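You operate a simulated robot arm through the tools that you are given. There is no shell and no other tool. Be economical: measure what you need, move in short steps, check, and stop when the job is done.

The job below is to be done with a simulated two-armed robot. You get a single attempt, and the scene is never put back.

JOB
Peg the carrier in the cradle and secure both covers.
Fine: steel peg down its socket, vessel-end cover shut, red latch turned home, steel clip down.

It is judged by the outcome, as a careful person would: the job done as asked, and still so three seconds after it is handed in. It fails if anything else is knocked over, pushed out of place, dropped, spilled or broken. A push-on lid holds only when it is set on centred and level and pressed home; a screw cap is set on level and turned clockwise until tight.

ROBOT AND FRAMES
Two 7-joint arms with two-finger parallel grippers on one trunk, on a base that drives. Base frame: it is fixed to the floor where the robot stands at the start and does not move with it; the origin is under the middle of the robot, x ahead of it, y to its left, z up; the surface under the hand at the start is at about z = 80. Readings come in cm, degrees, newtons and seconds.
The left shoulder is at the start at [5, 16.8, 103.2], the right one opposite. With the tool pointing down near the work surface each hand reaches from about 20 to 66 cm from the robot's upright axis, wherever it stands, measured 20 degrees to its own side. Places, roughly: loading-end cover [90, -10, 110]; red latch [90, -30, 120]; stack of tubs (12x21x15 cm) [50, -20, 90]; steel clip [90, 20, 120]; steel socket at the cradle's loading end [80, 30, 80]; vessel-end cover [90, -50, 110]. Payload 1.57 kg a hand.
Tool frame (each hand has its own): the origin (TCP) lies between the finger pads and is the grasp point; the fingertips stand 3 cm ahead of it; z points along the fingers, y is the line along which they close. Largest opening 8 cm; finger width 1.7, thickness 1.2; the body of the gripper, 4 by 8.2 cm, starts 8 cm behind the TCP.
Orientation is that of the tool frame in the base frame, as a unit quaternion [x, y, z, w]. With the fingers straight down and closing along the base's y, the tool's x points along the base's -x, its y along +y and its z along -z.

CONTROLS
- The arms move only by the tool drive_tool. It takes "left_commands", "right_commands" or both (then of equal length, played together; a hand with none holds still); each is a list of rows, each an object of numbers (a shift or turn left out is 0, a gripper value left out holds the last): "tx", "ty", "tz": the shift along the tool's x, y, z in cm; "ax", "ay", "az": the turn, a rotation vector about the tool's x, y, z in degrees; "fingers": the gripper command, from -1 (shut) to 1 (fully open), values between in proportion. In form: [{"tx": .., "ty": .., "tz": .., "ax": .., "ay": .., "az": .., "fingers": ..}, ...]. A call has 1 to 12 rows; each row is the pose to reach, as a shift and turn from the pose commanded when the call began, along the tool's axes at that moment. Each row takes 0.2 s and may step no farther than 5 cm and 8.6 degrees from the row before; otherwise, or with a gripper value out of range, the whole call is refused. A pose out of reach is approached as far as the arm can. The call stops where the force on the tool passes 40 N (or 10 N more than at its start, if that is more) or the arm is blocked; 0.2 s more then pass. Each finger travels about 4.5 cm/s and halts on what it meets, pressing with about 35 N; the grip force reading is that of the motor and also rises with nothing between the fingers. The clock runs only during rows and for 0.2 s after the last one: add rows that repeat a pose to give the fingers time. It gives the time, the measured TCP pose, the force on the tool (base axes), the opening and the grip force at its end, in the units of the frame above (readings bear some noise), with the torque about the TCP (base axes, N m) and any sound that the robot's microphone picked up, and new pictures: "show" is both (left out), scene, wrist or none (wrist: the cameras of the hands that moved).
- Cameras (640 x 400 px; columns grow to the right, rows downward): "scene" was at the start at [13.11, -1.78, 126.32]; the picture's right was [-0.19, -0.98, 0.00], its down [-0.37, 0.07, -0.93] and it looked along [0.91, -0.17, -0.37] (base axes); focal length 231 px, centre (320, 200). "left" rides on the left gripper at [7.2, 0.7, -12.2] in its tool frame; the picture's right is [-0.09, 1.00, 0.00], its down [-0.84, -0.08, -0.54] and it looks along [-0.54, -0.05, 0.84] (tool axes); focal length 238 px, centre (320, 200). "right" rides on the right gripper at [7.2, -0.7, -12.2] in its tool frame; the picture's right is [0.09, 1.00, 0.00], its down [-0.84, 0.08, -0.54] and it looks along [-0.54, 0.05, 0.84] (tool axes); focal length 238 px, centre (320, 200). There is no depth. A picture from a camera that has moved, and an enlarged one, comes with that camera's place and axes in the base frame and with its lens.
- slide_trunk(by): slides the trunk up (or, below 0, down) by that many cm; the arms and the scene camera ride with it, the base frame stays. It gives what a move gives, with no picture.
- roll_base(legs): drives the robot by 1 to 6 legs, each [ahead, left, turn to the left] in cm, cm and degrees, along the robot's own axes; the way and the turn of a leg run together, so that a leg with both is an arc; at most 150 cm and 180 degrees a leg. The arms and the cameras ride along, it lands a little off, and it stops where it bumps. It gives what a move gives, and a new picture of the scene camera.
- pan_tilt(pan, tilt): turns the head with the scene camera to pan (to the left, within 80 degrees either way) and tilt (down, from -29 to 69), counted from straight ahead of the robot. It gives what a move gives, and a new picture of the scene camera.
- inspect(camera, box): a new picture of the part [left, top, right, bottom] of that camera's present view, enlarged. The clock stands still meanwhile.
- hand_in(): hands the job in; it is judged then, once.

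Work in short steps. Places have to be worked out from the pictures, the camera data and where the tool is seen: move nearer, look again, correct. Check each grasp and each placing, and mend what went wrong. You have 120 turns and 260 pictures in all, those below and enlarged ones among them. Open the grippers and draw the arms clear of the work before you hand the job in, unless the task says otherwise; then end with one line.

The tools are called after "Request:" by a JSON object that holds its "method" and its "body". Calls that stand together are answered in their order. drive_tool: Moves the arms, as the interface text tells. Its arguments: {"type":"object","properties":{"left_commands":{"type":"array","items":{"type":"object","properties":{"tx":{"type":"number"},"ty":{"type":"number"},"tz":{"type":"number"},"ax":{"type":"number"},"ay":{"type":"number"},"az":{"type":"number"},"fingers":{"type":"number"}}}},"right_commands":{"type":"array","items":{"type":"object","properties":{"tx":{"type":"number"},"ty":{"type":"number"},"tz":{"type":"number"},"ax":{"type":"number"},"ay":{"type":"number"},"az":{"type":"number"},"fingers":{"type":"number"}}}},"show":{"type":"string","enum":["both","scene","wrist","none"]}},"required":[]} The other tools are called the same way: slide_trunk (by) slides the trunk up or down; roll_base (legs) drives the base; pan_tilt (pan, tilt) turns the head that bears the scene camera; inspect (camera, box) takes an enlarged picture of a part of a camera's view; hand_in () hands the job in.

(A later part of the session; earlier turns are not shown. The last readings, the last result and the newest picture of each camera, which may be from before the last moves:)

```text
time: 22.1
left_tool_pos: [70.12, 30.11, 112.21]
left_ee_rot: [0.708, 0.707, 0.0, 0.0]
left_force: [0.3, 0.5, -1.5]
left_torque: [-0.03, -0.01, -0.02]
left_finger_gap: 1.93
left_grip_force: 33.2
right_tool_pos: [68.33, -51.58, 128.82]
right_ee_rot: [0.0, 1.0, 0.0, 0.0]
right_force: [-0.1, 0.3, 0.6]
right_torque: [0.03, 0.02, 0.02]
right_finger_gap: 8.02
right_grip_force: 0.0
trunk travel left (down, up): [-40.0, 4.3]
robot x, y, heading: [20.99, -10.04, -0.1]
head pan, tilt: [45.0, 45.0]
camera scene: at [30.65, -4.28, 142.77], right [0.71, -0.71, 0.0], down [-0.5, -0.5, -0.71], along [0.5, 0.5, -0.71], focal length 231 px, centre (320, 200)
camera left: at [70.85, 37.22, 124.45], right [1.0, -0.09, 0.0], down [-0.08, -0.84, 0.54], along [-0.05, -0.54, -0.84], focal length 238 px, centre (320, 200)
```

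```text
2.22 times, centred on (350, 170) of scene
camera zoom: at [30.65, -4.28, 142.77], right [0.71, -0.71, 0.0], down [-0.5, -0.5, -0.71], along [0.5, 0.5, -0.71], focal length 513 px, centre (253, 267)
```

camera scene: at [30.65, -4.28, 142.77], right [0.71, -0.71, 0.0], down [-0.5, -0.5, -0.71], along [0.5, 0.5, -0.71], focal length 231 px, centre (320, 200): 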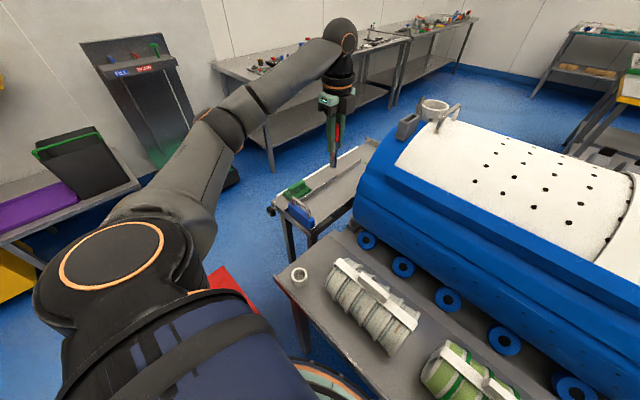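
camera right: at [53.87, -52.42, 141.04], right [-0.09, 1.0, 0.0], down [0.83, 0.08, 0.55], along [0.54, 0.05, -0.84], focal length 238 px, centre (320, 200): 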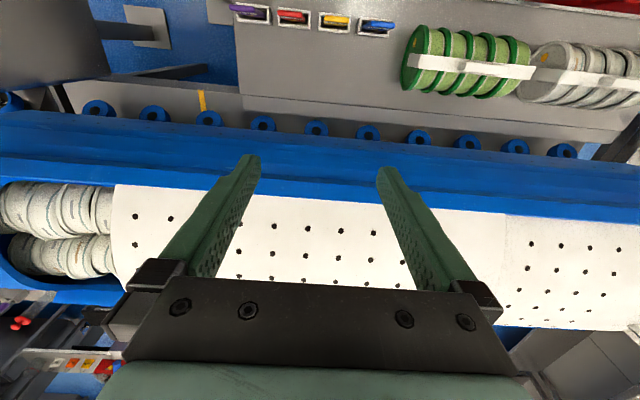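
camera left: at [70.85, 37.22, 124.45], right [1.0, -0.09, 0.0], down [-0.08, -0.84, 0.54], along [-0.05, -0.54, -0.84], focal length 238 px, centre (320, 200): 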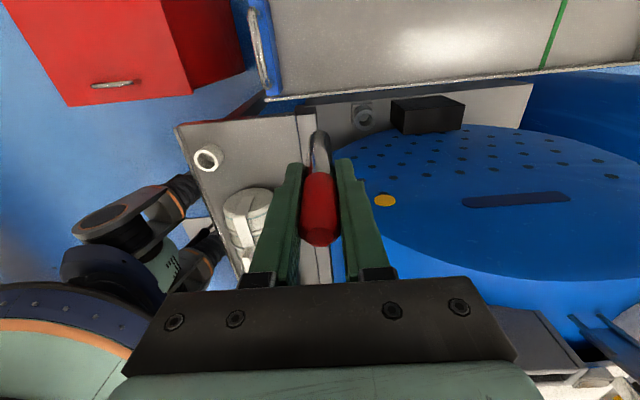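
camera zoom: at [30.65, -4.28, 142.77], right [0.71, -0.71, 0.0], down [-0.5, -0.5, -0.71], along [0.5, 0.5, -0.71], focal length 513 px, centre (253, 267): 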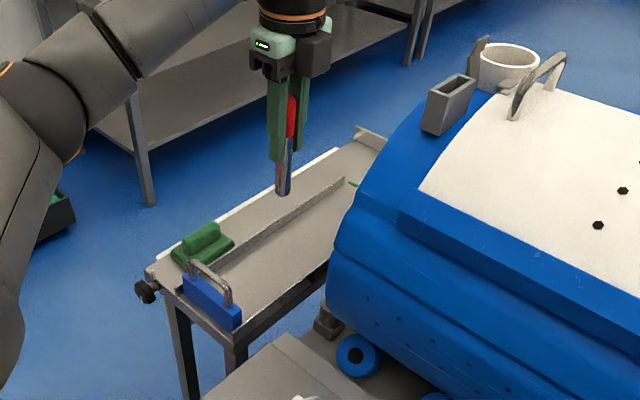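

Recomputed, the socket rim is about (78.0, 25.4, 79.8). I move above it and lower some, then check again.

Request:
{"method": "drive_tool", "body": {"left_commands": [{"tx": -2.2, "ty": 4}, {"tx": -4.4, "ty": 7.9}, {"tx": -4.4, "ty": 7.9, "tz": 4}, {"tx": -4.4, "ty": 7.9, "tz": 8}, {"tx": -4.4, "ty": 7.9, "tz": 12}]}}

Request:
{"method": "inspect", "body": {"camera": "left", "box": [240, 60, 400, 180]}}

Request:
{"method": "inspect", "body": {"camera": "scene", "box": [310, 120, 430, 260]}}

```text
time: 23.2
left_tool_pos: [78.38, 25.85, 103.99]
left_ee_rot: [0.708, 0.706, 0.008, 0.016]
left_force: [-14.4, -3.0, 9.5]
left_torque: [-0.19, -1.33, -0.5]
left_finger_gap: 1.94
left_grip_force: 33.0
right_tool_pos: [68.13, -51.45, 128.85]
right_ee_rot: [0.001, 1.0, 0.0, 0.002]
right_force: [0.1, -0.6, 0.8]
right_torque: [-0.02, 0.0, -0.06]
right_finger_gap: 8.0
right_grip_force: 0.1
trunk travel left (down, up): [-40.0, 4.3]
robot x, y, heading: [21.17, -9.91, 0.0]
head pan, tilt: [45.0, 45.0]
stopped in row 5 (left hand): the force on the tool passed its limit at 54 N (the readings are from after the stop); the commanded pose is now the measured one
camera scene: at [30.4, -4.3, 142.8], right [0.71, -0.71, 0.0], down [-0.5, -0.5, -0.71], along [0.5, 0.5, -0.71], focal length 231 px, centre (320, 200)
camera left: at [78.71, 33.1, 116.19], right [1.0, -0.09, 0.03], down [-0.1, -0.83, 0.55], along [-0.02, -0.55, -0.84], focal length 238 px, centre (320, 200)
```

scene: 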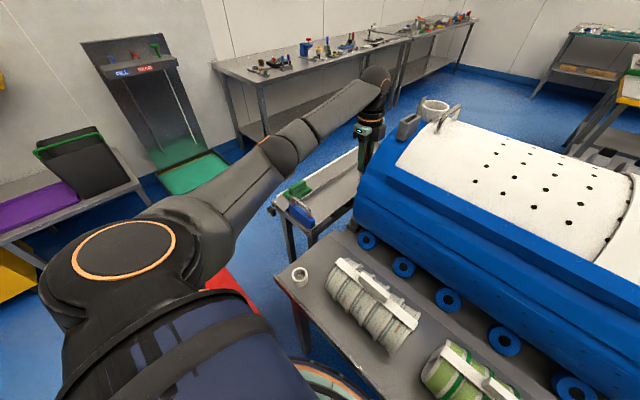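
left: 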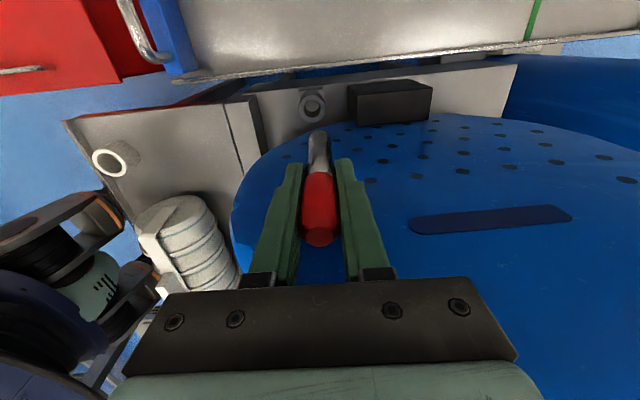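

```text
3.33 times, centred on (320, 120) of left
camera zoom: at [78.71, 33.1, 116.19], right [1.0, -0.09, 0.03], down [-0.1, -0.83, 0.55], along [-0.02, -0.55, -0.84], focal length 794 px, centre (320, 467)
```

zoom: 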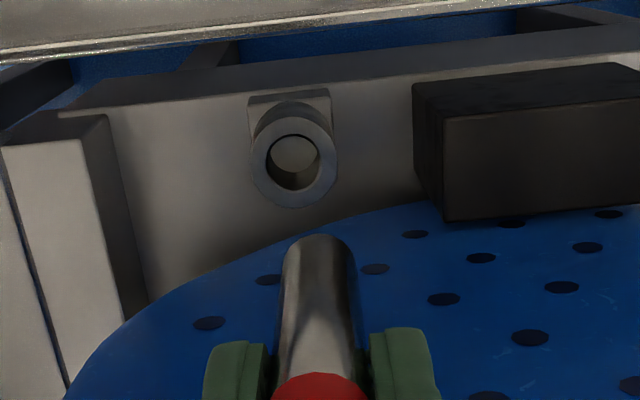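

```text
2.86 times, centred on (370, 190) of scene
camera zoom: at [30.4, -4.3, 142.8], right [0.71, -0.71, 0.0], down [-0.5, -0.5, -0.71], along [0.5, 0.5, -0.71], focal length 660 px, centre (177, 229)
```

zoom: 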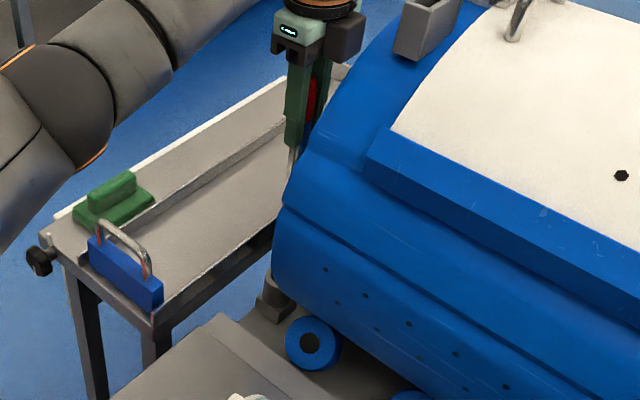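

The gripper body touched the cradle's end face (at y≈23.8): the socket stands very close to it. I back off up and outward, then tilt the hand 20° so that it leans away from the cradle; the peg can pivot in the pads back to vertical later.

Request:
{"method": "drive_tool", "body": {"left_commands": [{"tz": -2, "tx": 1.5}, {"tz": -4, "tx": 4}, {"tz": -6, "tx": 7, "ax": 1.9, "ay": -3}, {"tz": -6, "tx": 7, "ax": 1.9, "ay": -11}, {"tz": -6, "tx": 7, "ax": 1.9, "ay": -19.4}]}}

```text
time: 24.4
left_tool_pos: [76.92, 32.63, 109.69]
left_ee_rot: [0.698, 0.695, -0.124, 0.121]
left_force: [-0.5, 0.3, -2.1]
left_torque: [0.01, 0.02, -0.03]
left_finger_gap: 1.92
left_grip_force: 33.2
left hand out of reach, approached as far as the arm can: row 5
right_tool_pos: [68.32, -51.51, 128.79]
right_ee_rot: [0.0, 1.0, -0.001, 0.001]
right_force: [0.6, 0.6, -1.0]
right_torque: [-0.01, -0.01, -0.03]
right_finger_gap: 8.0
right_grip_force: 0.2
trunk travel left (down, up): [-40.0, 4.3]
robot x, y, heading: [20.98, -9.9, -0.0]
head pan, tilt: [45.0, 45.0]
camera scene: at [30.61, -4.2, 142.77], right [0.71, -0.71, 0.0], down [-0.5, -0.5, -0.71], along [0.5, 0.5, -0.71], focal length 231 px, centre (320, 200)
camera left: at [77.77, 43.6, 118.72], right [1.0, -0.09, 0.03], down [-0.08, -0.6, 0.8], along [-0.06, -0.79, -0.6], focal length 238 px, centre (320, 200)
```

scene: 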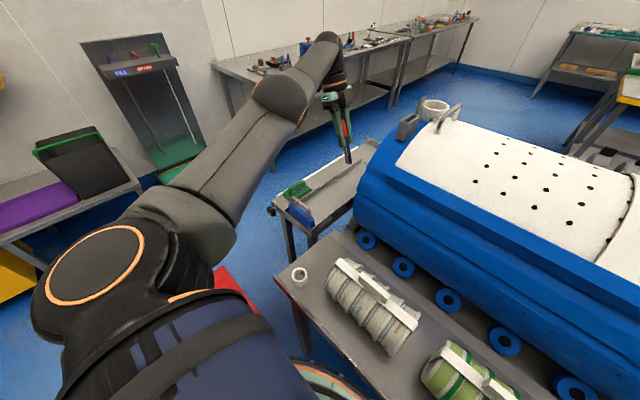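
left: 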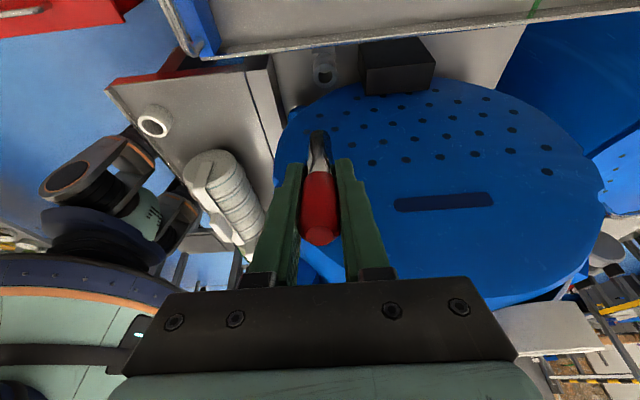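

The arm runs out of reach here. I look down to see how much room the base has ahead and to the left.

Request:
{"method": "pan_tilt", "body": {"pan": 20, "tilt": 69}}

```text
time: 25.3
left_tool_pos: [77.03, 32.57, 109.7]
left_ee_rot: [0.697, 0.696, -0.123, 0.121]
left_force: [0.0, -0.9, -1.5]
left_torque: [0.02, -0.01, -0.02]
left_finger_gap: 1.91
left_grip_force: 33.7
right_tool_pos: [68.36, -51.48, 128.91]
right_ee_rot: [0.0, 1.0, -0.001, 0.001]
right_force: [0.9, 0.4, -0.5]
right_torque: [0.02, 0.0, -0.01]
right_finger_gap: 8.03
right_grip_force: 0.0
trunk travel left (down, up): [-40.0, 4.3]
robot x, y, heading: [21.13, -10.07, 0.1]
head pan, tilt: [20.0, 68.8]
camera scene: at [30.14, -8.09, 139.89], right [0.34, -0.94, 0.0], down [-0.87, -0.32, -0.36], along [0.34, 0.12, -0.93], focal length 231 px, centre (320, 200)
```

scene: 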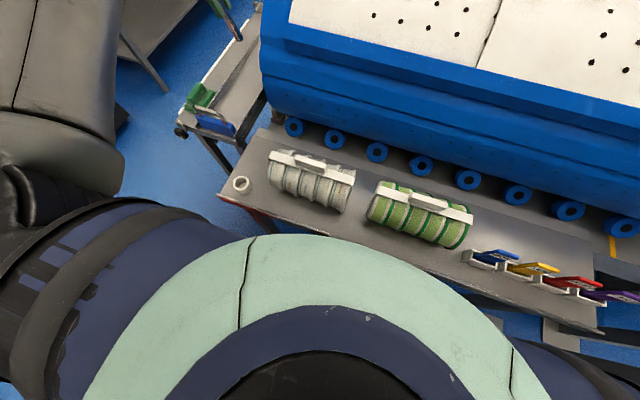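

The floor cabinet's near corner is around (37, 30), so there is room: I roll 3 cm ahead and 5 cm left, then lower the trunk 8 cm for better reach at the socket height.

Request:
{"method": "roll_base", "body": {"legs": [[2.5, 0, 0], [0, 5, 0]]}}

Request:
{"method": "pan_tilt", "body": {"pan": 45, "tilt": 40}}

```text
time: 26.9
left_tool_pos: [79.56, 37.64, 109.67]
left_ee_rot: [0.698, 0.695, -0.124, 0.121]
left_force: [-0.6, -0.5, -1.3]
left_torque: [-0.01, 0.01, 0.02]
left_finger_gap: 1.93
left_grip_force: 32.8
right_tool_pos: [70.8, -46.67, 128.82]
right_ee_rot: [0.001, 1.0, -0.001, 0.001]
right_force: [0.1, 0.2, 0.7]
right_torque: [0.0, -0.03, 0.0]
right_finger_gap: 8.0
right_grip_force: 0.1
trunk travel left (down, up): [-40.0, 4.3]
robot x, y, heading: [23.26, -5.26, 0.0]
head pan, tilt: [20.0, 68.8]
camera scene: at [32.63, -3.1, 139.89], right [0.34, -0.94, 0.0], down [-0.88, -0.32, -0.36], along [0.34, 0.12, -0.93], focal length 231 px, centre (320, 200)
```

scene: 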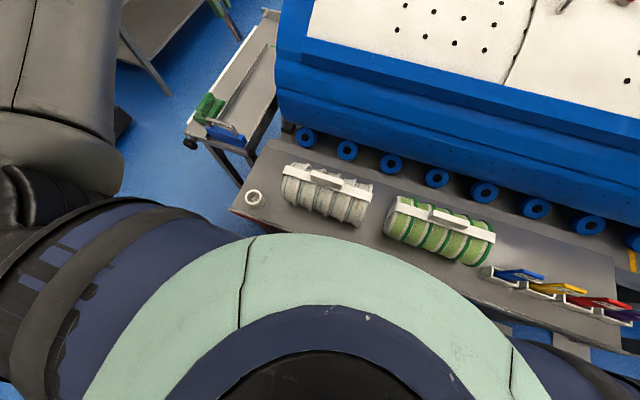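

```text
time: 27.8
left_tool_pos: [79.5, 37.5, 109.79]
left_ee_rot: [0.698, 0.695, -0.123, 0.121]
left_force: [0.1, -0.6, -2.2]
left_torque: [0.0, 0.03, 0.01]
left_finger_gap: 1.91
left_grip_force: 33.3
right_tool_pos: [70.9, -46.61, 128.8]
right_ee_rot: [0.0, 1.0, -0.001, 0.001]
right_force: [0.1, 0.1, 0.5]
right_torque: [0.01, 0.01, 0.01]
right_finger_gap: 7.98
right_grip_force: 0.1
trunk travel left (down, up): [-40.0, 4.3]
robot x, y, heading: [23.47, -4.97, 0.0]
head pan, tilt: [45.0, 40.0]
camera scene: at [33.41, 0.96, 143.49], right [0.71, -0.71, 0.0], down [-0.45, -0.46, -0.77], along [0.54, 0.54, -0.64], focal length 231 px, centre (320, 200)
```

scene: 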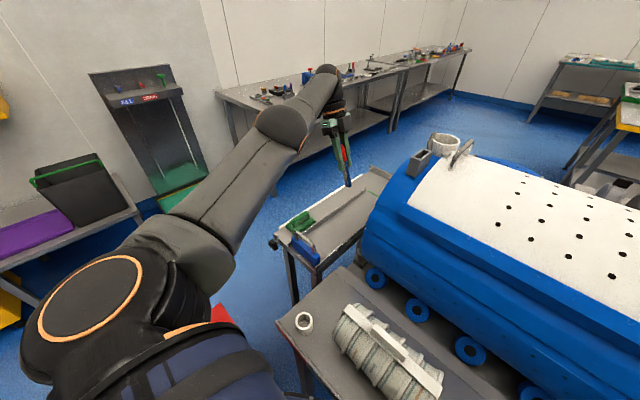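

Now I lower the trunk 8 cm and then move the peg tip toward a point above the socket.

Request:
{"method": "slide_trunk", "body": {"by": -8}}

Request:
{"method": "drive_tool", "body": {"left_commands": [{"tx": -2.2, "ty": -0.7, "tz": 3.3}, {"tx": -4.5, "ty": -1.5, "tz": 6.6}]}}

Request:
{"method": "inspect", "body": {"camera": "left", "box": [240, 20, 400, 160]}}

Request:
{"method": "inspect", "body": {"camera": "scene", "box": [310, 100, 450, 300]}}

```text
time: 29.0
left_tool_pos: [79.54, 37.6, 101.75]
left_ee_rot: [0.698, 0.695, -0.123, 0.121]
left_force: [0.1, -0.3, -2.8]
left_torque: [0.01, 0.01, 0.03]
left_finger_gap: 1.93
left_grip_force: 33.0
right_tool_pos: [70.94, -46.57, 120.85]
right_ee_rot: [-0.001, 1.0, 0.0, 0.001]
right_force: [0.3, -0.1, 0.5]
right_torque: [0.0, 0.0, 0.0]
right_finger_gap: 7.98
right_grip_force: 0.3
trunk travel left (down, up): [-32.0, 12.3]
robot x, y, heading: [23.22, -5.07, -0.1]
head pan, tilt: [45.0, 40.0]
```

```text
time: 29.6
left_tool_pos: [81.97, 32.65, 97.06]
left_ee_rot: [0.697, 0.695, -0.125, 0.12]
left_force: [-0.1, 0.0, -1.4]
left_torque: [-0.01, 0.01, -0.01]
left_finger_gap: 1.94
left_grip_force: 32.8
left hand out of reach, approached as far as the arm can: row 1, 2
right_tool_pos: [70.84, -46.74, 120.74]
right_ee_rot: [0.0, 1.0, -0.001, 0.001]
right_force: [-0.3, -0.5, 0.5]
right_torque: [-0.01, -0.02, 0.03]
right_finger_gap: 7.99
right_grip_force: 0.0
trunk travel left (down, up): [-32.0, 12.3]
robot x, y, heading: [23.73, -5.18, 0.2]
head pan, tilt: [45.0, 40.0]
camera scene: at [33.44, 0.94, 135.5], right [0.71, -0.71, 0.0], down [-0.45, -0.46, -0.77], along [0.54, 0.54, -0.64], focal length 231 px, centre (320, 200)
camera left: at [82.83, 43.69, 106.15], right [1.0, -0.09, 0.03], down [-0.08, -0.6, 0.8], along [-0.06, -0.79, -0.61], focal length 238 px, centre (320, 200)
```

scene: 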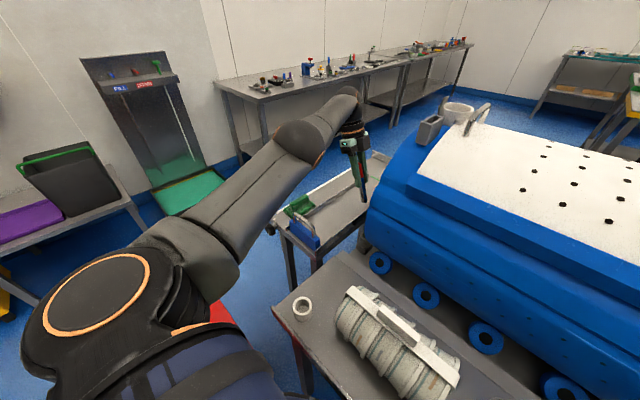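
left: 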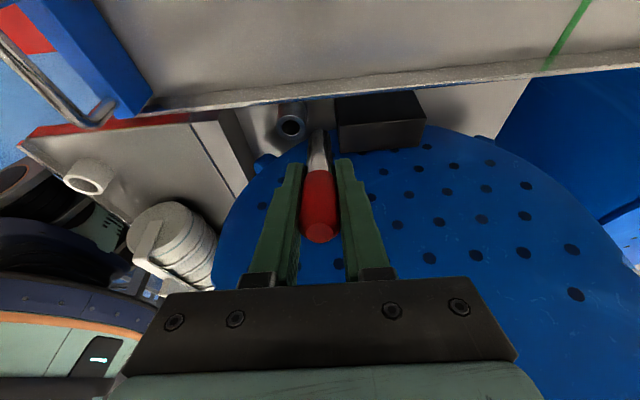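

```text
2.86 times, centred on (320, 90) of left
camera zoom: at [82.83, 43.69, 106.15], right [1.0, -0.09, 0.03], down [-0.08, -0.6, 0.8], along [-0.06, -0.79, -0.61], focal length 681 px, centre (320, 514)
```

zoom: 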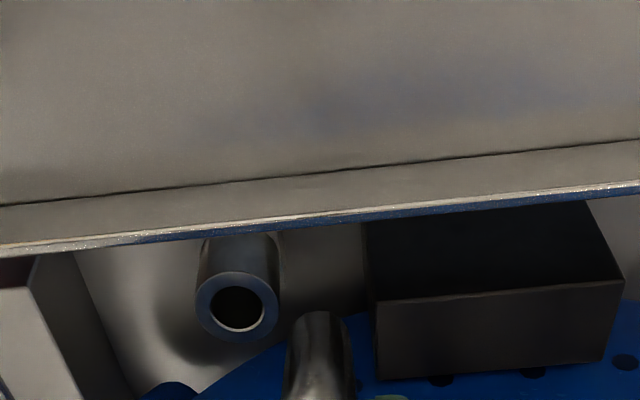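

```text
2.00 times, centred on (380, 200) of scene
camera zoom: at [33.44, 0.94, 135.5], right [0.71, -0.71, 0.0], down [-0.45, -0.46, -0.77], along [0.54, 0.54, -0.64], focal length 462 px, centre (200, 200)
```

zoom: 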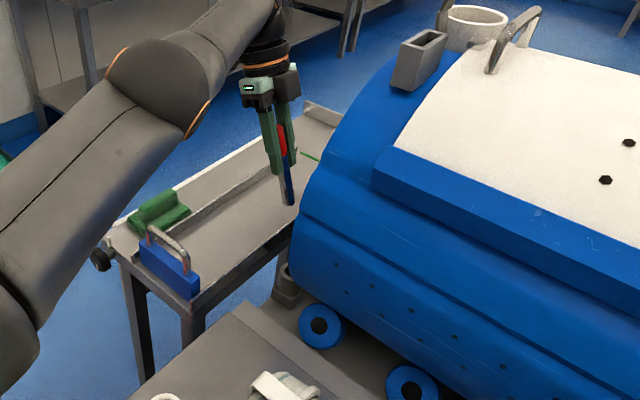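

Socket confirmed at (78.1, 25.5, 79.8), and the hand ended 4 cm too far in x. I correct x first and approach with the tip still above the rim.

Request:
{"method": "drive_tool", "body": {"left_commands": [{"tx": -1, "ty": -3, "tz": 1}, {"tx": -2.2, "ty": -3.9, "tz": 4}], "show": "wrist"}}

Request:
{"method": "inspect", "body": {"camera": "left", "box": [240, 20, 400, 160]}}

```text
time: 30.2
left_tool_pos: [82.7, 30.88, 93.94]
left_ee_rot: [0.697, 0.695, -0.124, 0.121]
left_force: [0.9, -0.4, -2.1]
left_torque: [0.02, -0.01, 0.0]
left_finger_gap: 1.92
left_grip_force: 33.9
left hand out of reach, approached as far as the arm can: row 1, 2
right_tool_pos: [71.0, -46.63, 120.71]
right_ee_rot: [0.0, 1.0, 0.001, 0.001]
right_force: [0.2, 0.0, 0.5]
right_torque: [0.01, 0.02, 0.01]
right_finger_gap: 8.01
right_grip_force: 0.2
trunk travel left (down, up): [-32.0, 12.3]
robot x, y, heading: [23.42, -5.07, 0.1]
head pan, tilt: [45.0, 40.0]
camera left: at [83.54, 41.87, 102.9], right [1.0, -0.09, 0.03], down [-0.08, -0.6, 0.8], along [-0.06, -0.79, -0.61], focal length 238 px, centre (320, 200)
```

left: 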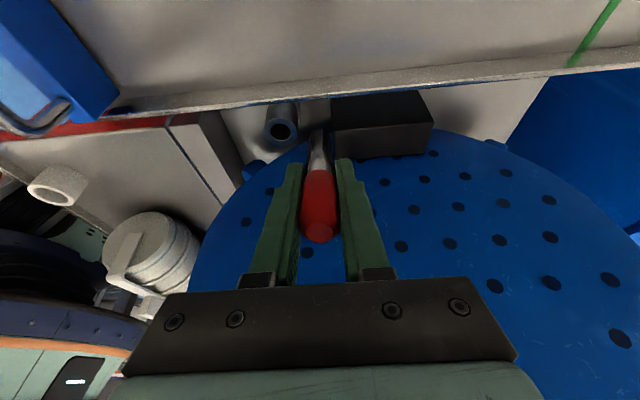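

```text
2.86 times, centred on (320, 90) of left
camera zoom: at [83.54, 41.87, 102.9], right [1.0, -0.09, 0.03], down [-0.08, -0.6, 0.8], along [-0.06, -0.79, -0.61], focal length 681 px, centre (320, 514)
```

zoom: 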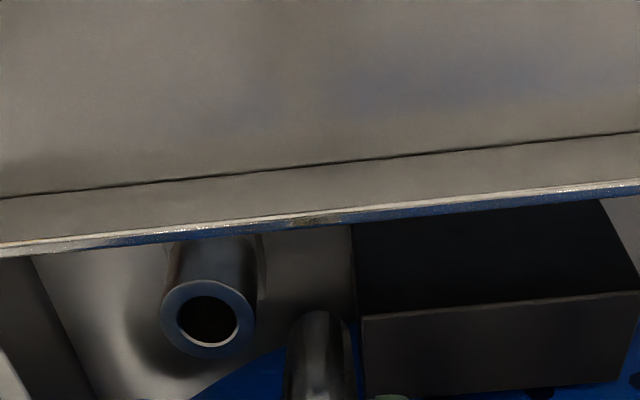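

The hand drifts the wrong way: the arm is stretched straight and stuck. I pull the hand back toward the robot and outward to loosen the arm.

Request:
{"method": "drive_tool", "body": {"left_commands": [{"tx": 2, "ty": -2.5, "tz": -2}, {"tx": 4, "ty": -5, "tz": -4}, {"tx": 4, "ty": -9, "tz": -4}]}}

```text
time: 31.0
left_tool_pos: [78.86, 39.21, 96.92]
left_ee_rot: [0.697, 0.695, -0.125, 0.121]
left_force: [-0.2, -0.6, -1.1]
left_torque: [0.02, 0.01, 0.0]
left_finger_gap: 1.93
left_grip_force: 32.8
left hand out of reach, approached as far as the arm can: row 1, 2, 3
right_tool_pos: [70.81, -46.57, 120.83]
right_ee_rot: [0.0, 1.0, -0.001, 0.001]
right_force: [-0.4, -0.3, 0.1]
right_torque: [0.0, -0.04, -0.03]
right_finger_gap: 8.0
right_grip_force: 0.0
trunk travel left (down, up): [-32.0, 12.3]
robot x, y, heading: [23.37, -5.07, -0.0]
head pan, tilt: [45.0, 40.0]
camera scene: at [33.38, 1.0, 135.5], right [0.71, -0.71, 0.0], down [-0.45, -0.46, -0.77], along [0.54, 0.54, -0.64], focal length 231 px, centre (320, 200)
camera left: at [79.75, 50.1, 105.85], right [1.0, -0.09, 0.03], down [-0.08, -0.6, 0.8], along [-0.06, -0.79, -0.6], focal length 238 px, centre (320, 200)
```

scene: 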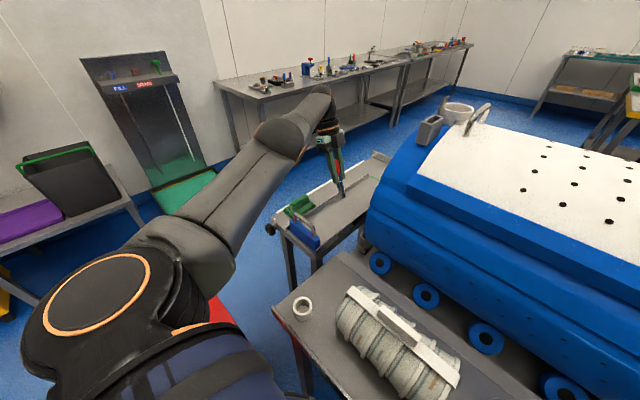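
left: 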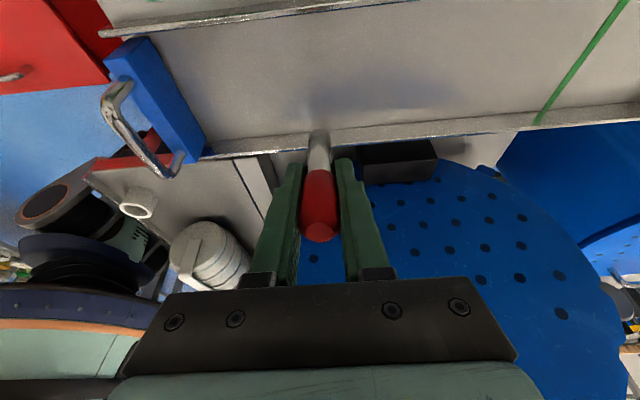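

The arm stays at full stretch, so a wrist limit is in play. I undo about 32° of the yaw while raising the hand, and see if the pose becomes reachable.

Request:
{"method": "drive_tool", "body": {"left_commands": [{"tx": -1, "ty": 2, "tz": -3, "ax": -2.7, "az": -7.5}, {"tx": -2, "ty": 5, "tz": -5.6, "ax": -5.5, "az": -15}, {"tx": -2, "ty": 5, "tz": -5.6, "ax": -8.2, "az": -22.5}, {"tx": -2, "ty": 5, "tz": -5.6, "ax": -10.9, "az": -30}]}}

```text
time: 32.0
left_tool_pos: [83.14, 38.83, 102.45]
left_ee_rot: [0.478, 0.861, -0.084, 0.15]
left_force: [0.2, -1.0, -2.3]
left_torque: [0.01, 0.04, -0.04]
left_finger_gap: 1.93
left_grip_force: 33.9
left hand out of reach, approached as far as the arm can: row 1, 2, 3, 4
right_tool_pos: [70.89, -46.6, 120.75]
right_ee_rot: [0.001, 1.0, 0.0, 0.001]
right_force: [0.3, -0.1, 0.4]
right_torque: [0.02, 0.01, -0.03]
right_finger_gap: 8.0
right_grip_force: 0.0
trunk travel left (down, up): [-32.0, 12.3]
robot x, y, heading: [23.41, -5.17, 0.0]
head pan, tilt: [45.0, 40.0]
camera scene: at [33.43, 0.96, 135.5], right [0.71, -0.71, 0.0], down [-0.45, -0.46, -0.77], along [0.54, 0.54, -0.64], focal length 231 px, centre (320, 200)
camera left: at [78.06, 48.44, 111.51], right [0.89, 0.45, 0.03], down [0.25, -0.55, 0.79], along [0.38, -0.7, -0.61], focal length 238 px, centre (320, 200)
```

scene: 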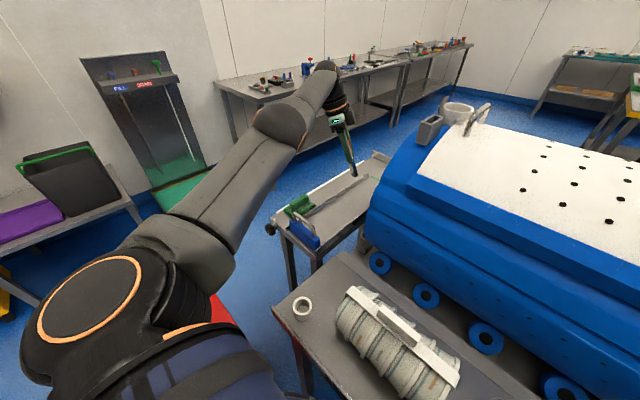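
left: 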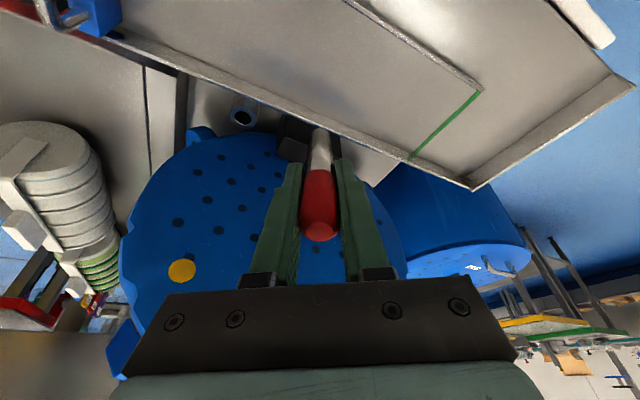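

The arm appears stuck straight (singular). I take out the tilt while drawing the hand back toward the robot and up, to bend the elbow again.

Request:
{"method": "drive_tool", "body": {"left_commands": [{"tx": -1, "ty": -3, "tz": -3, "ay": 5}, {"tx": -2, "ty": -6, "tz": -6, "ay": 10}, {"tx": -3.5, "ty": -10, "tz": -8, "ay": 15}, {"tx": -4.7, "ty": -14.4, "tz": -8.9, "ay": 20}]}}

```text
time: 33.0
left_tool_pos: [80.67, 32.57, 114.68]
left_ee_rot: [0.487, 0.873, -0.001, -0.004]
left_force: [0.1, -0.6, -2.2]
left_torque: [0.0, 0.03, 0.01]
left_finger_gap: 1.93
left_grip_force: 33.0
left hand out of reach, approached as far as the arm can: row 1, 2, 3, 4
right_tool_pos: [70.91, -46.7, 120.73]
right_ee_rot: [0.001, 1.0, -0.001, 0.0]
right_force: [0.6, 0.1, -0.2]
right_torque: [0.0, 0.02, -0.05]
right_finger_gap: 8.0
right_grip_force: 0.1
trunk travel left (down, up): [-32.0, 12.3]
robot x, y, heading: [23.6, -5.21, -0.1]
head pan, tilt: [45.0, 40.0]
camera scene: at [33.5, 0.93, 135.49], right [0.71, -0.71, 0.0], down [-0.45, -0.46, -0.77], along [0.54, 0.54, -0.64], focal length 231 px, centre (320, 200)
camera left: at [77.54, 39.0, 126.89], right [0.89, 0.45, -0.01], down [0.38, -0.75, 0.54], along [0.24, -0.48, -0.84], focal length 238 px, centre (320, 200)
```

scene: 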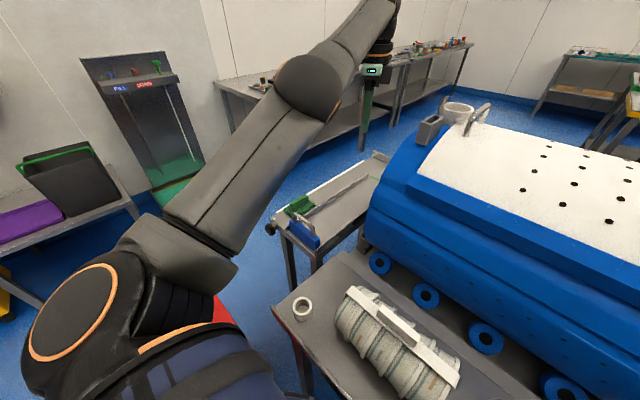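
left: 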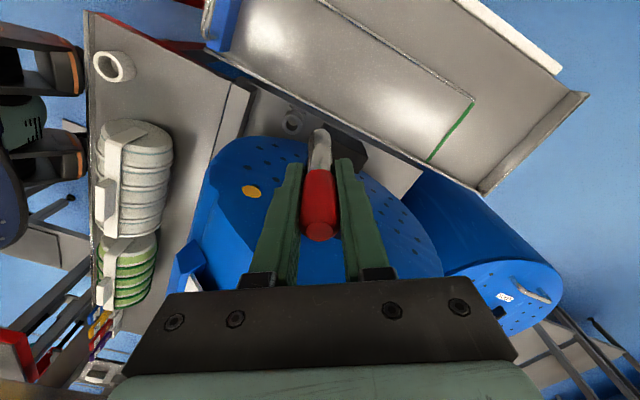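

Still stretched. I turn the yaw back toward its natural value and ask for a nearer place.

Request:
{"method": "drive_tool", "body": {"left_commands": [{"az": -8.5}, {"az": -17}, {"az": -25.5}, {"az": -34}, {"az": -42.5}, {"az": -51}, {"az": -58}]}}

```text
time: 34.6
left_tool_pos: [80.46, 32.43, 114.83]
left_ee_rot: [0.001, 1.0, 0.001, -0.002]
left_force: [-0.2, -0.1, -2.2]
left_torque: [0.01, 0.01, -0.03]
left_finger_gap: 1.96
left_grip_force: 33.2
left hand out of reach, approached as far as the arm can: row 6, 7
right_tool_pos: [70.86, -46.66, 120.83]
right_ee_rot: [0.0, 1.0, 0.0, 0.0]
right_force: [-0.3, 0.6, -0.6]
right_torque: [-0.03, 0.0, 0.0]
right_finger_gap: 7.99
right_grip_force: 0.0
trunk travel left (down, up): [-32.0, 12.3]
robot x, y, heading: [23.1, -4.76, 0.1]
head pan, tilt: [45.0, 40.0]
camera scene: at [33.4, 0.95, 135.5], right [0.71, -0.71, 0.0], down [-0.45, -0.46, -0.77], along [0.54, 0.54, -0.64], focal length 231 px, centre (320, 200)
camera left: at [73.45, 33.22, 127.1], right [0.09, 1.0, 0.0], down [0.84, -0.08, 0.54], along [0.54, -0.05, -0.84], focal length 238 px, centre (320, 200)
```

scene: 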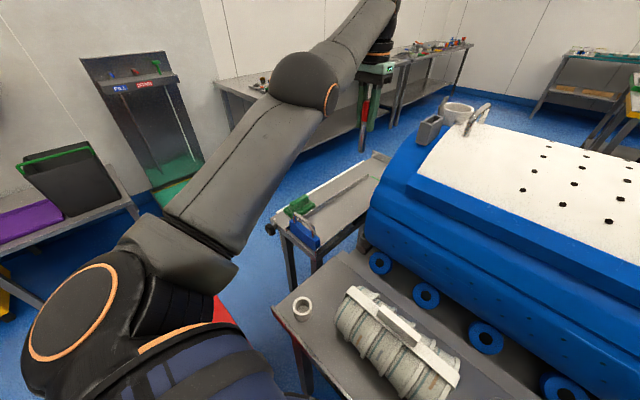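
left: 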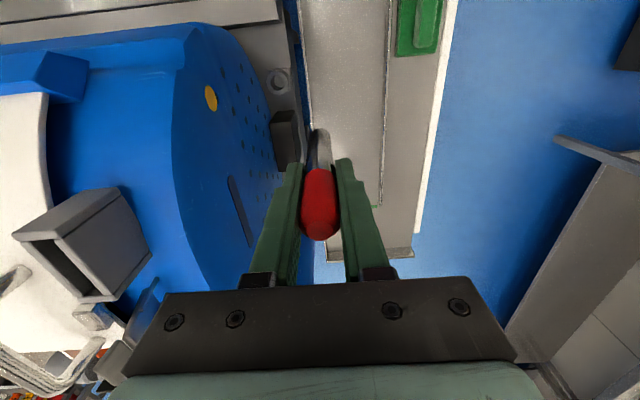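

Rotation was reachable this time. I try a plain pull-back toward the robot to see whether the elbow bends.

Request:
{"method": "drive_tool", "body": {"left_commands": [{"tx": 4}, {"tx": 8}, {"tx": 12}, {"tx": 16}], "show": "scene"}}

```text
time: 35.6
left_tool_pos: [78.52, 35.65, 117.55]
left_ee_rot: [0.003, 1.0, 0.001, -0.002]
left_force: [-0.2, -0.2, -2.5]
left_torque: [-0.01, 0.02, 0.02]
left_finger_gap: 1.93
left_grip_force: 33.1
left hand out of reach, approached as far as the arm can: row 1, 2, 3, 4
right_tool_pos: [70.85, -46.66, 120.85]
right_ee_rot: [0.0, 1.0, -0.001, 0.0]
right_force: [-0.4, -0.3, 0.8]
right_torque: [-0.02, 0.02, 0.02]
right_finger_gap: 8.01
right_grip_force: 0.1
trunk travel left (down, up): [-32.0, 12.3]
robot x, y, heading: [23.2, -5.36, 0.2]
head pan, tilt: [45.0, 40.0]
camera scene: at [33.42, 0.94, 135.5], right [0.71, -0.71, 0.0], down [-0.45, -0.46, -0.77], along [0.54, 0.54, -0.64], focal length 231 px, centre (320, 200)
```

scene: 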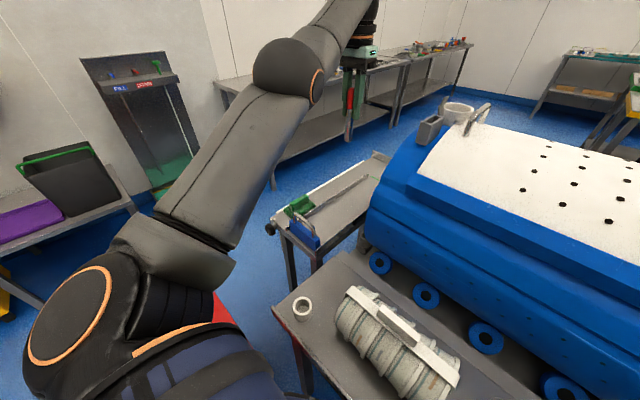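

I add a pitch (fingertips toward the robot) with the pull-back, to make the elbow leave its straight position.

Request:
{"method": "drive_tool", "body": {"left_commands": [{"tx": 2, "ay": 8}, {"tx": 4, "ay": 16}, {"tx": 6, "ay": 24}, {"tx": 9, "ay": 32}, {"tx": 12, "ay": 40}, {"tx": 15, "ay": 40}], "show": "scene"}}

```text
time: 37.0
left_tool_pos: [78.45, 35.63, 117.52]
left_ee_rot: [0.003, 1.0, 0.001, -0.002]
left_force: [0.4, 0.2, -2.1]
left_torque: [-0.01, -0.02, -0.01]
left_finger_gap: 1.94
left_grip_force: 33.3
left hand out of reach, approached as far as the arm can: row 1, 2, 3, 4, 5, 6
right_tool_pos: [70.88, -46.61, 120.76]
right_ee_rot: [0.0, 1.0, 0.0, 0.001]
right_force: [0.5, -0.3, -0.2]
right_torque: [0.0, 0.01, -0.01]
right_finger_gap: 8.01
right_grip_force: 0.1
trunk travel left (down, up): [-32.0, 12.3]
robot x, y, heading: [23.87, -5.24, 0.1]
head pan, tilt: [45.0, 40.0]
camera scene: at [33.4, 0.96, 135.5], right [0.71, -0.71, 0.0], down [-0.45, -0.46, -0.77], along [0.54, 0.54, -0.64], focal length 231 px, centre (320, 200)
```

scene: 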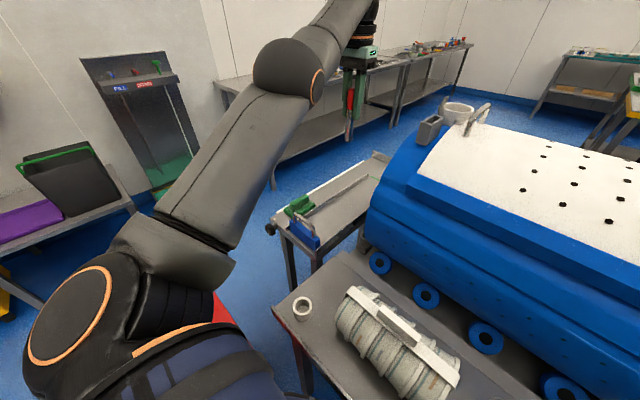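

No motion that way. I try the opposite pitch (fingertips outward/ahead).

Request:
{"method": "drive_tool", "body": {"left_commands": [{"tx": 1, "ay": -8}, {"tx": 2, "ay": -16}, {"tx": 4, "ay": -24}, {"tx": 7, "ay": -32}, {"tx": 10, "ay": -32}, {"tx": 13, "ay": -32}], "show": "scene"}}

```text
time: 38.6
left_tool_pos: [66.52, 39.49, 117.06]
left_ee_rot: [-0.059, 0.966, -0.041, 0.247]
left_force: [0.6, -0.4, -1.4]
left_torque: [-0.07, 0.03, -0.04]
left_finger_gap: 1.92
left_grip_force: 32.7
left hand out of reach, approached as far as the arm can: row 1, 2, 3, 4
right_tool_pos: [70.81, -46.61, 120.84]
right_ee_rot: [0.001, 1.0, 0.001, 0.001]
right_force: [0.3, 0.7, 0.7]
right_torque: [-0.05, 0.02, 0.01]
right_finger_gap: 7.98
right_grip_force: 0.0
trunk travel left (down, up): [-32.0, 12.3]
robot x, y, heading: [23.5, -5.0, 0.3]
head pan, tilt: [45.0, 40.0]
stopped in row 6 (left hand): the arm was blocked; the commanded pose is now the measured one
camera scene: at [33.43, 0.95, 135.49], right [0.71, -0.71, 0.0], down [-0.45, -0.46, -0.77], along [0.54, 0.54, -0.64], focal length 231 px, centre (320, 200)
```

scene: 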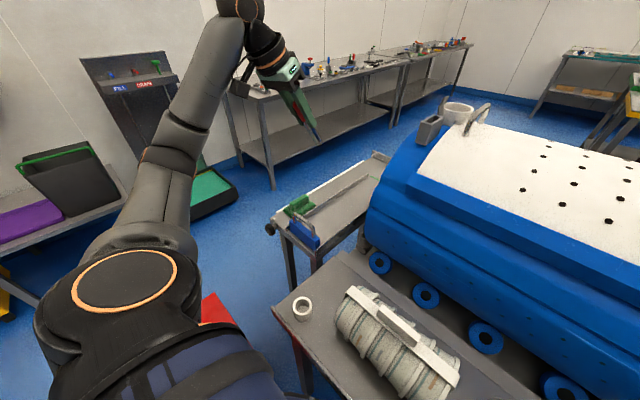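

The elbow is bent again. I restore the straight-down orientation in place.

Request:
{"method": "drive_tool", "body": {"left_commands": [{"ax": -1.2, "ay": 7.15, "az": 1.7}, {"ax": -2.4, "ay": 14.3, "az": 3.45}, {"ax": -3.6, "ay": 21.5, "az": 5.2}, {"ax": -4.8, "ay": 28.6, "az": 6.9}]}}

```text
time: 39.6
left_tool_pos: [66.48, 39.32, 117.34]
left_ee_rot: [0.002, 1.0, 0.001, 0.002]
left_force: [0.5, 0.0, -2.3]
left_torque: [-0.03, -0.01, 0.01]
left_finger_gap: 1.93
left_grip_force: 33.3
right_tool_pos: [70.92, -46.64, 120.79]
right_ee_rot: [0.001, 1.0, 0.0, 0.0]
right_force: [0.6, 0.6, 0.5]
right_torque: [0.0, -0.01, 0.02]
right_finger_gap: 7.99
right_grip_force: 0.1
trunk travel left (down, up): [-32.0, 12.3]
robot x, y, heading: [23.66, -4.88, 0.1]
head pan, tilt: [45.0, 40.0]
camera scene: at [33.39, 0.91, 135.5], right [0.71, -0.71, 0.0], down [-0.45, -0.46, -0.77], along [0.54, 0.54, -0.64], focal length 231 px, centre (320, 200)
camera left: at [59.32, 39.99, 129.5], right [0.1, 1.0, 0.0], down [0.83, -0.08, 0.54], along [0.54, -0.05, -0.84], focal length 238 px, centre (320, 200)
```

scene: 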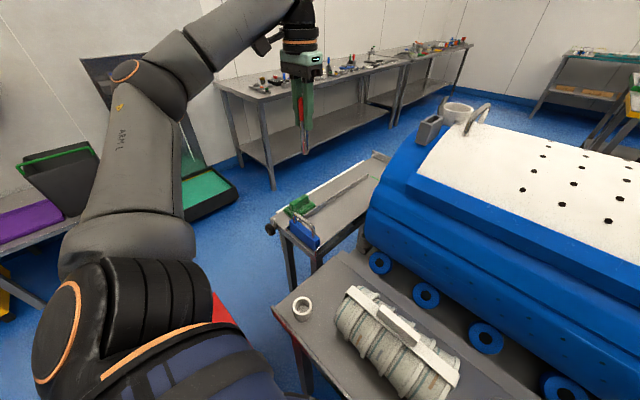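
left: 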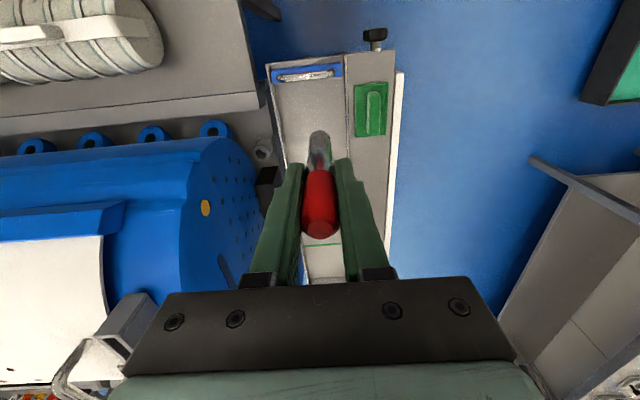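

The arm is well bent now. I redo the 90° turn here, nearer to the robot, before tilting.

Request:
{"method": "drive_tool", "body": {"left_commands": [{"az": 8.2}, {"az": 16.4}, {"az": 24.6}, {"az": 32.8}, {"az": 41}, {"az": 49.2}, {"az": 57.4}, {"az": 65.6}, {"az": 73.8}, {"az": 82}, {"az": 90}], "show": "none"}}

Request:
{"method": "drive_tool", "body": {"left_commands": [{"ay": -7}, {"ay": -14}, {"ay": -21}]}}

```text
time: 42.0
left_tool_pos: [66.58, 39.41, 117.23]
left_ee_rot: [0.709, 0.705, 0.003, 0.0]
left_force: [-0.5, -0.7, -2.2]
left_torque: [0.01, 0.03, -0.01]
left_finger_gap: 1.93
left_grip_force: 33.2
right_tool_pos: [70.79, -46.69, 120.75]
right_ee_rot: [0.001, 1.0, 0.0, 0.0]
right_force: [-0.1, 0.3, 0.3]
right_torque: [0.0, 0.02, -0.03]
right_finger_gap: 8.01
right_grip_force: 0.0
trunk travel left (down, up): [-32.0, 12.3]
robot x, y, heading: [23.52, -5.1, -0.1]
head pan, tilt: [45.0, 40.0]
```

```text
time: 42.8
left_tool_pos: [66.62, 39.34, 117.25]
left_ee_rot: [0.696, 0.694, -0.129, 0.13]
left_force: [0.3, 0.7, -1.4]
left_torque: [-0.02, 0.02, 0.0]
left_finger_gap: 1.9
left_grip_force: 33.3
right_tool_pos: [70.75, -46.63, 120.89]
right_ee_rot: [0.001, 1.0, 0.0, 0.001]
right_force: [0.0, 0.0, 0.1]
right_torque: [0.02, -0.02, -0.01]
right_finger_gap: 8.0
right_grip_force: 0.1
trunk travel left (down, up): [-32.0, 12.3]
robot x, y, heading: [23.33, -4.72, 0.1]
head pan, tilt: [45.0, 40.0]
camera scene: at [33.38, 0.98, 135.5], right [0.71, -0.71, 0.0], down [-0.45, -0.46, -0.77], along [0.54, 0.54, -0.64], focal length 231 px, centre (320, 200)
camera left: at [67.26, 50.47, 126.01], right [1.0, -0.09, 0.04], down [-0.08, -0.59, 0.81], along [-0.05, -0.81, -0.59], focal length 238 px, centre (320, 200)
```

scene: 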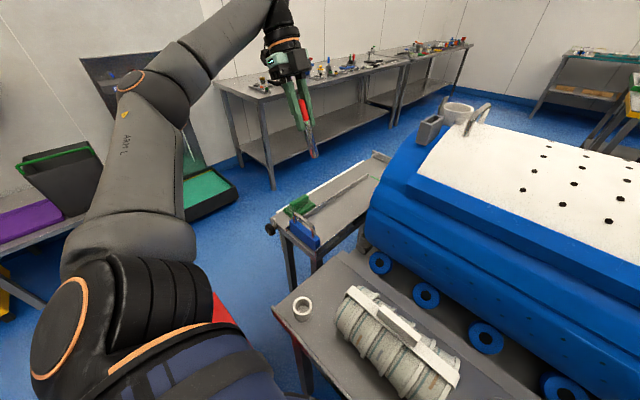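
left: 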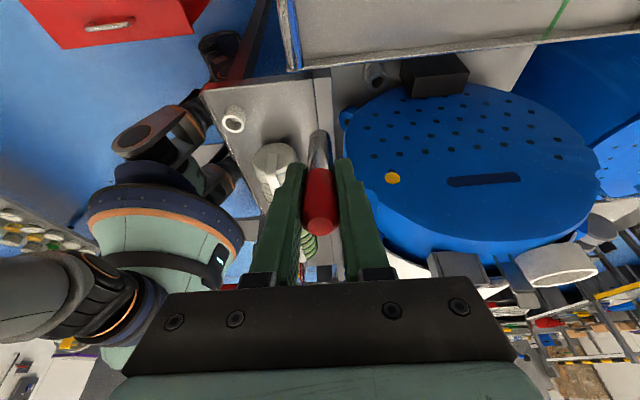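

Tilt succeeded with the arm bent. Now I approach the socket in steps.

Request:
{"method": "drive_tool", "body": {"left_commands": [{"tx": -0.4, "ty": 2, "tz": 3.4}, {"tx": -0.8, "ty": 4, "tz": 6.8}, {"tx": -1.2, "ty": 5.7, "tz": 10.2}, {"tx": -1.45, "ty": 7.4, "tz": 13.65}, {"tx": -1.2, "ty": 9, "tz": 17}, {"tx": -0.9, "ty": 10.4, "tz": 20.5}, {"tx": -0.63, "ty": 11.5, "tz": 24.06}], "show": "wrist"}}

Request:
{"method": "inspect", "body": {"camera": "left", "box": [240, 60, 400, 160]}}

Request:
{"method": "inspect", "body": {"camera": "scene", "box": [310, 100, 430, 280]}}

```text
time: 44.4
left_tool_pos: [78.1, 30.08, 94.92]
left_ee_rot: [0.696, 0.695, -0.127, 0.129]
left_force: [0.4, -0.1, -1.9]
left_torque: [0.01, 0.05, -0.02]
left_finger_gap: 1.92
left_grip_force: 32.8
right_tool_pos: [70.89, -46.73, 120.7]
right_ee_rot: [0.0, 1.0, -0.001, 0.0]
right_force: [0.2, -0.4, -0.5]
right_torque: [-0.02, 0.01, -0.01]
right_finger_gap: 8.0
right_grip_force: 0.0
trunk travel left (down, up): [-32.0, 12.3]
robot x, y, heading: [23.68, -5.15, 0.2]
head pan, tilt: [45.0, 40.0]
camera left: at [78.92, 41.15, 103.8], right [1.0, -0.09, 0.04], down [-0.08, -0.59, 0.8], along [-0.05, -0.8, -0.59], focal length 238 px, centre (320, 200)
```

left: 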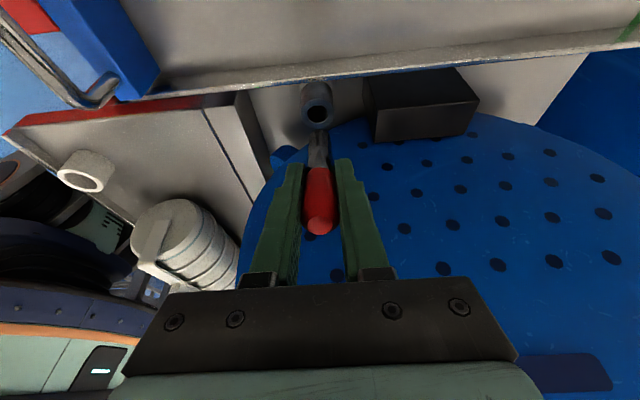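

```text
4.00 times, centred on (320, 110) of left
camera zoom: at [78.92, 41.15, 103.8], right [1.0, -0.09, 0.04], down [-0.08, -0.59, 0.8], along [-0.05, -0.8, -0.59], focal length 953 px, centre (320, 560)
```

zoom: 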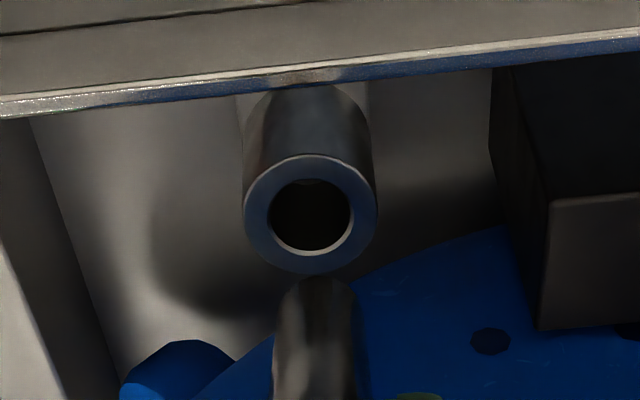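

```text
2.22 times, centred on (370, 190) of scene
camera zoom: at [33.42, 0.94, 135.5], right [0.71, -0.71, 0.0], down [-0.45, -0.46, -0.77], along [0.54, 0.54, -0.64], focal length 513 px, centre (209, 222)
```

zoom: 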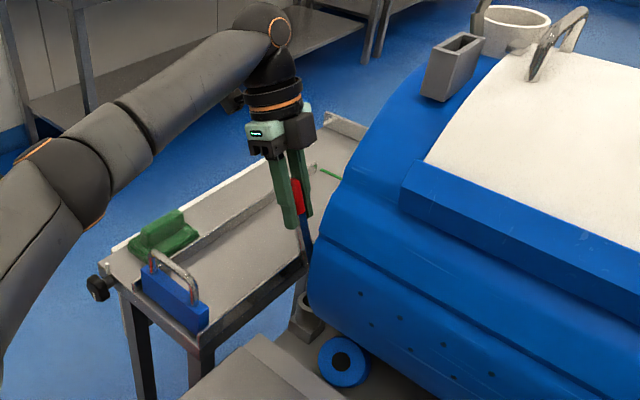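

Clearances look fine: hole about 2.4 cm, peg about 1.8 cm. I bring the tip to just above the rim.

Request:
{"method": "drive_tool", "body": {"left_commands": [{"tx": -1, "ty": -0.1, "tz": 2}, {"tx": 0.2, "ty": -0.1, "tz": 5.4}], "show": "none"}}

Request:
{"method": "inspect", "body": {"camera": "left", "box": [240, 60, 400, 160]}}

Request:
{"method": "inspect", "body": {"camera": "scene", "box": [330, 180, 410, 280]}}

```text
time: 45.0
left_tool_pos: [78.2, 28.22, 89.87]
left_ee_rot: [0.696, 0.694, -0.127, 0.13]
left_force: [0.9, -0.2, -2.9]
left_torque: [0.04, -0.03, -0.01]
left_finger_gap: 1.91
left_grip_force: 33.5
right_tool_pos: [70.89, -46.63, 120.77]
right_ee_rot: [0.001, 1.0, 0.0, 0.0]
right_force: [0.2, -0.1, 0.2]
right_torque: [-0.02, 0.0, -0.04]
right_finger_gap: 8.01
right_grip_force: 0.0
trunk travel left (down, up): [-32.0, 12.3]
robot x, y, heading: [23.3, -5.38, 0.0]
head pan, tilt: [45.0, 40.0]
```

```text
4.00 times, centred on (320, 110) of left
camera zoom: at [78.85, 39.28, 98.69], right [1.0, -0.09, 0.04], down [-0.08, -0.59, 0.81], along [-0.05, -0.8, -0.59], focal length 953 px, centre (320, 560)
```

zoom: 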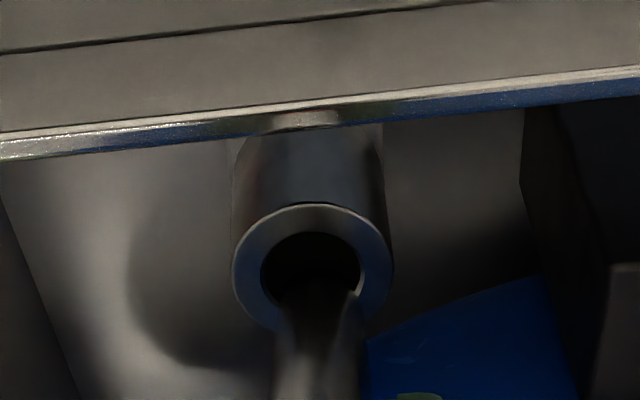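

```text
4.00 times, centred on (370, 230) of scene
camera zoom: at [33.4, 0.97, 135.5], right [0.71, -0.71, 0.0], down [-0.45, -0.46, -0.77], along [0.54, 0.54, -0.64], focal length 924 px, centre (120, 80)
```

zoom: 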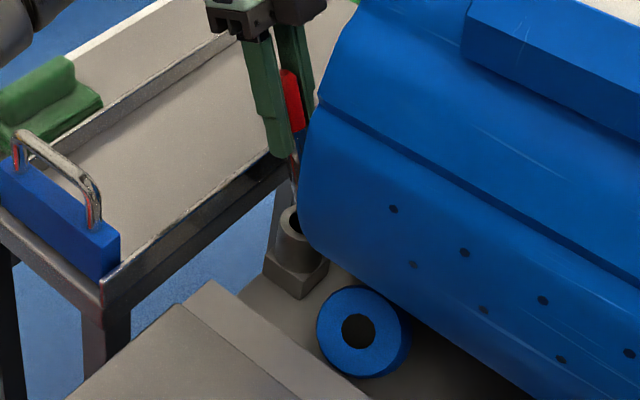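

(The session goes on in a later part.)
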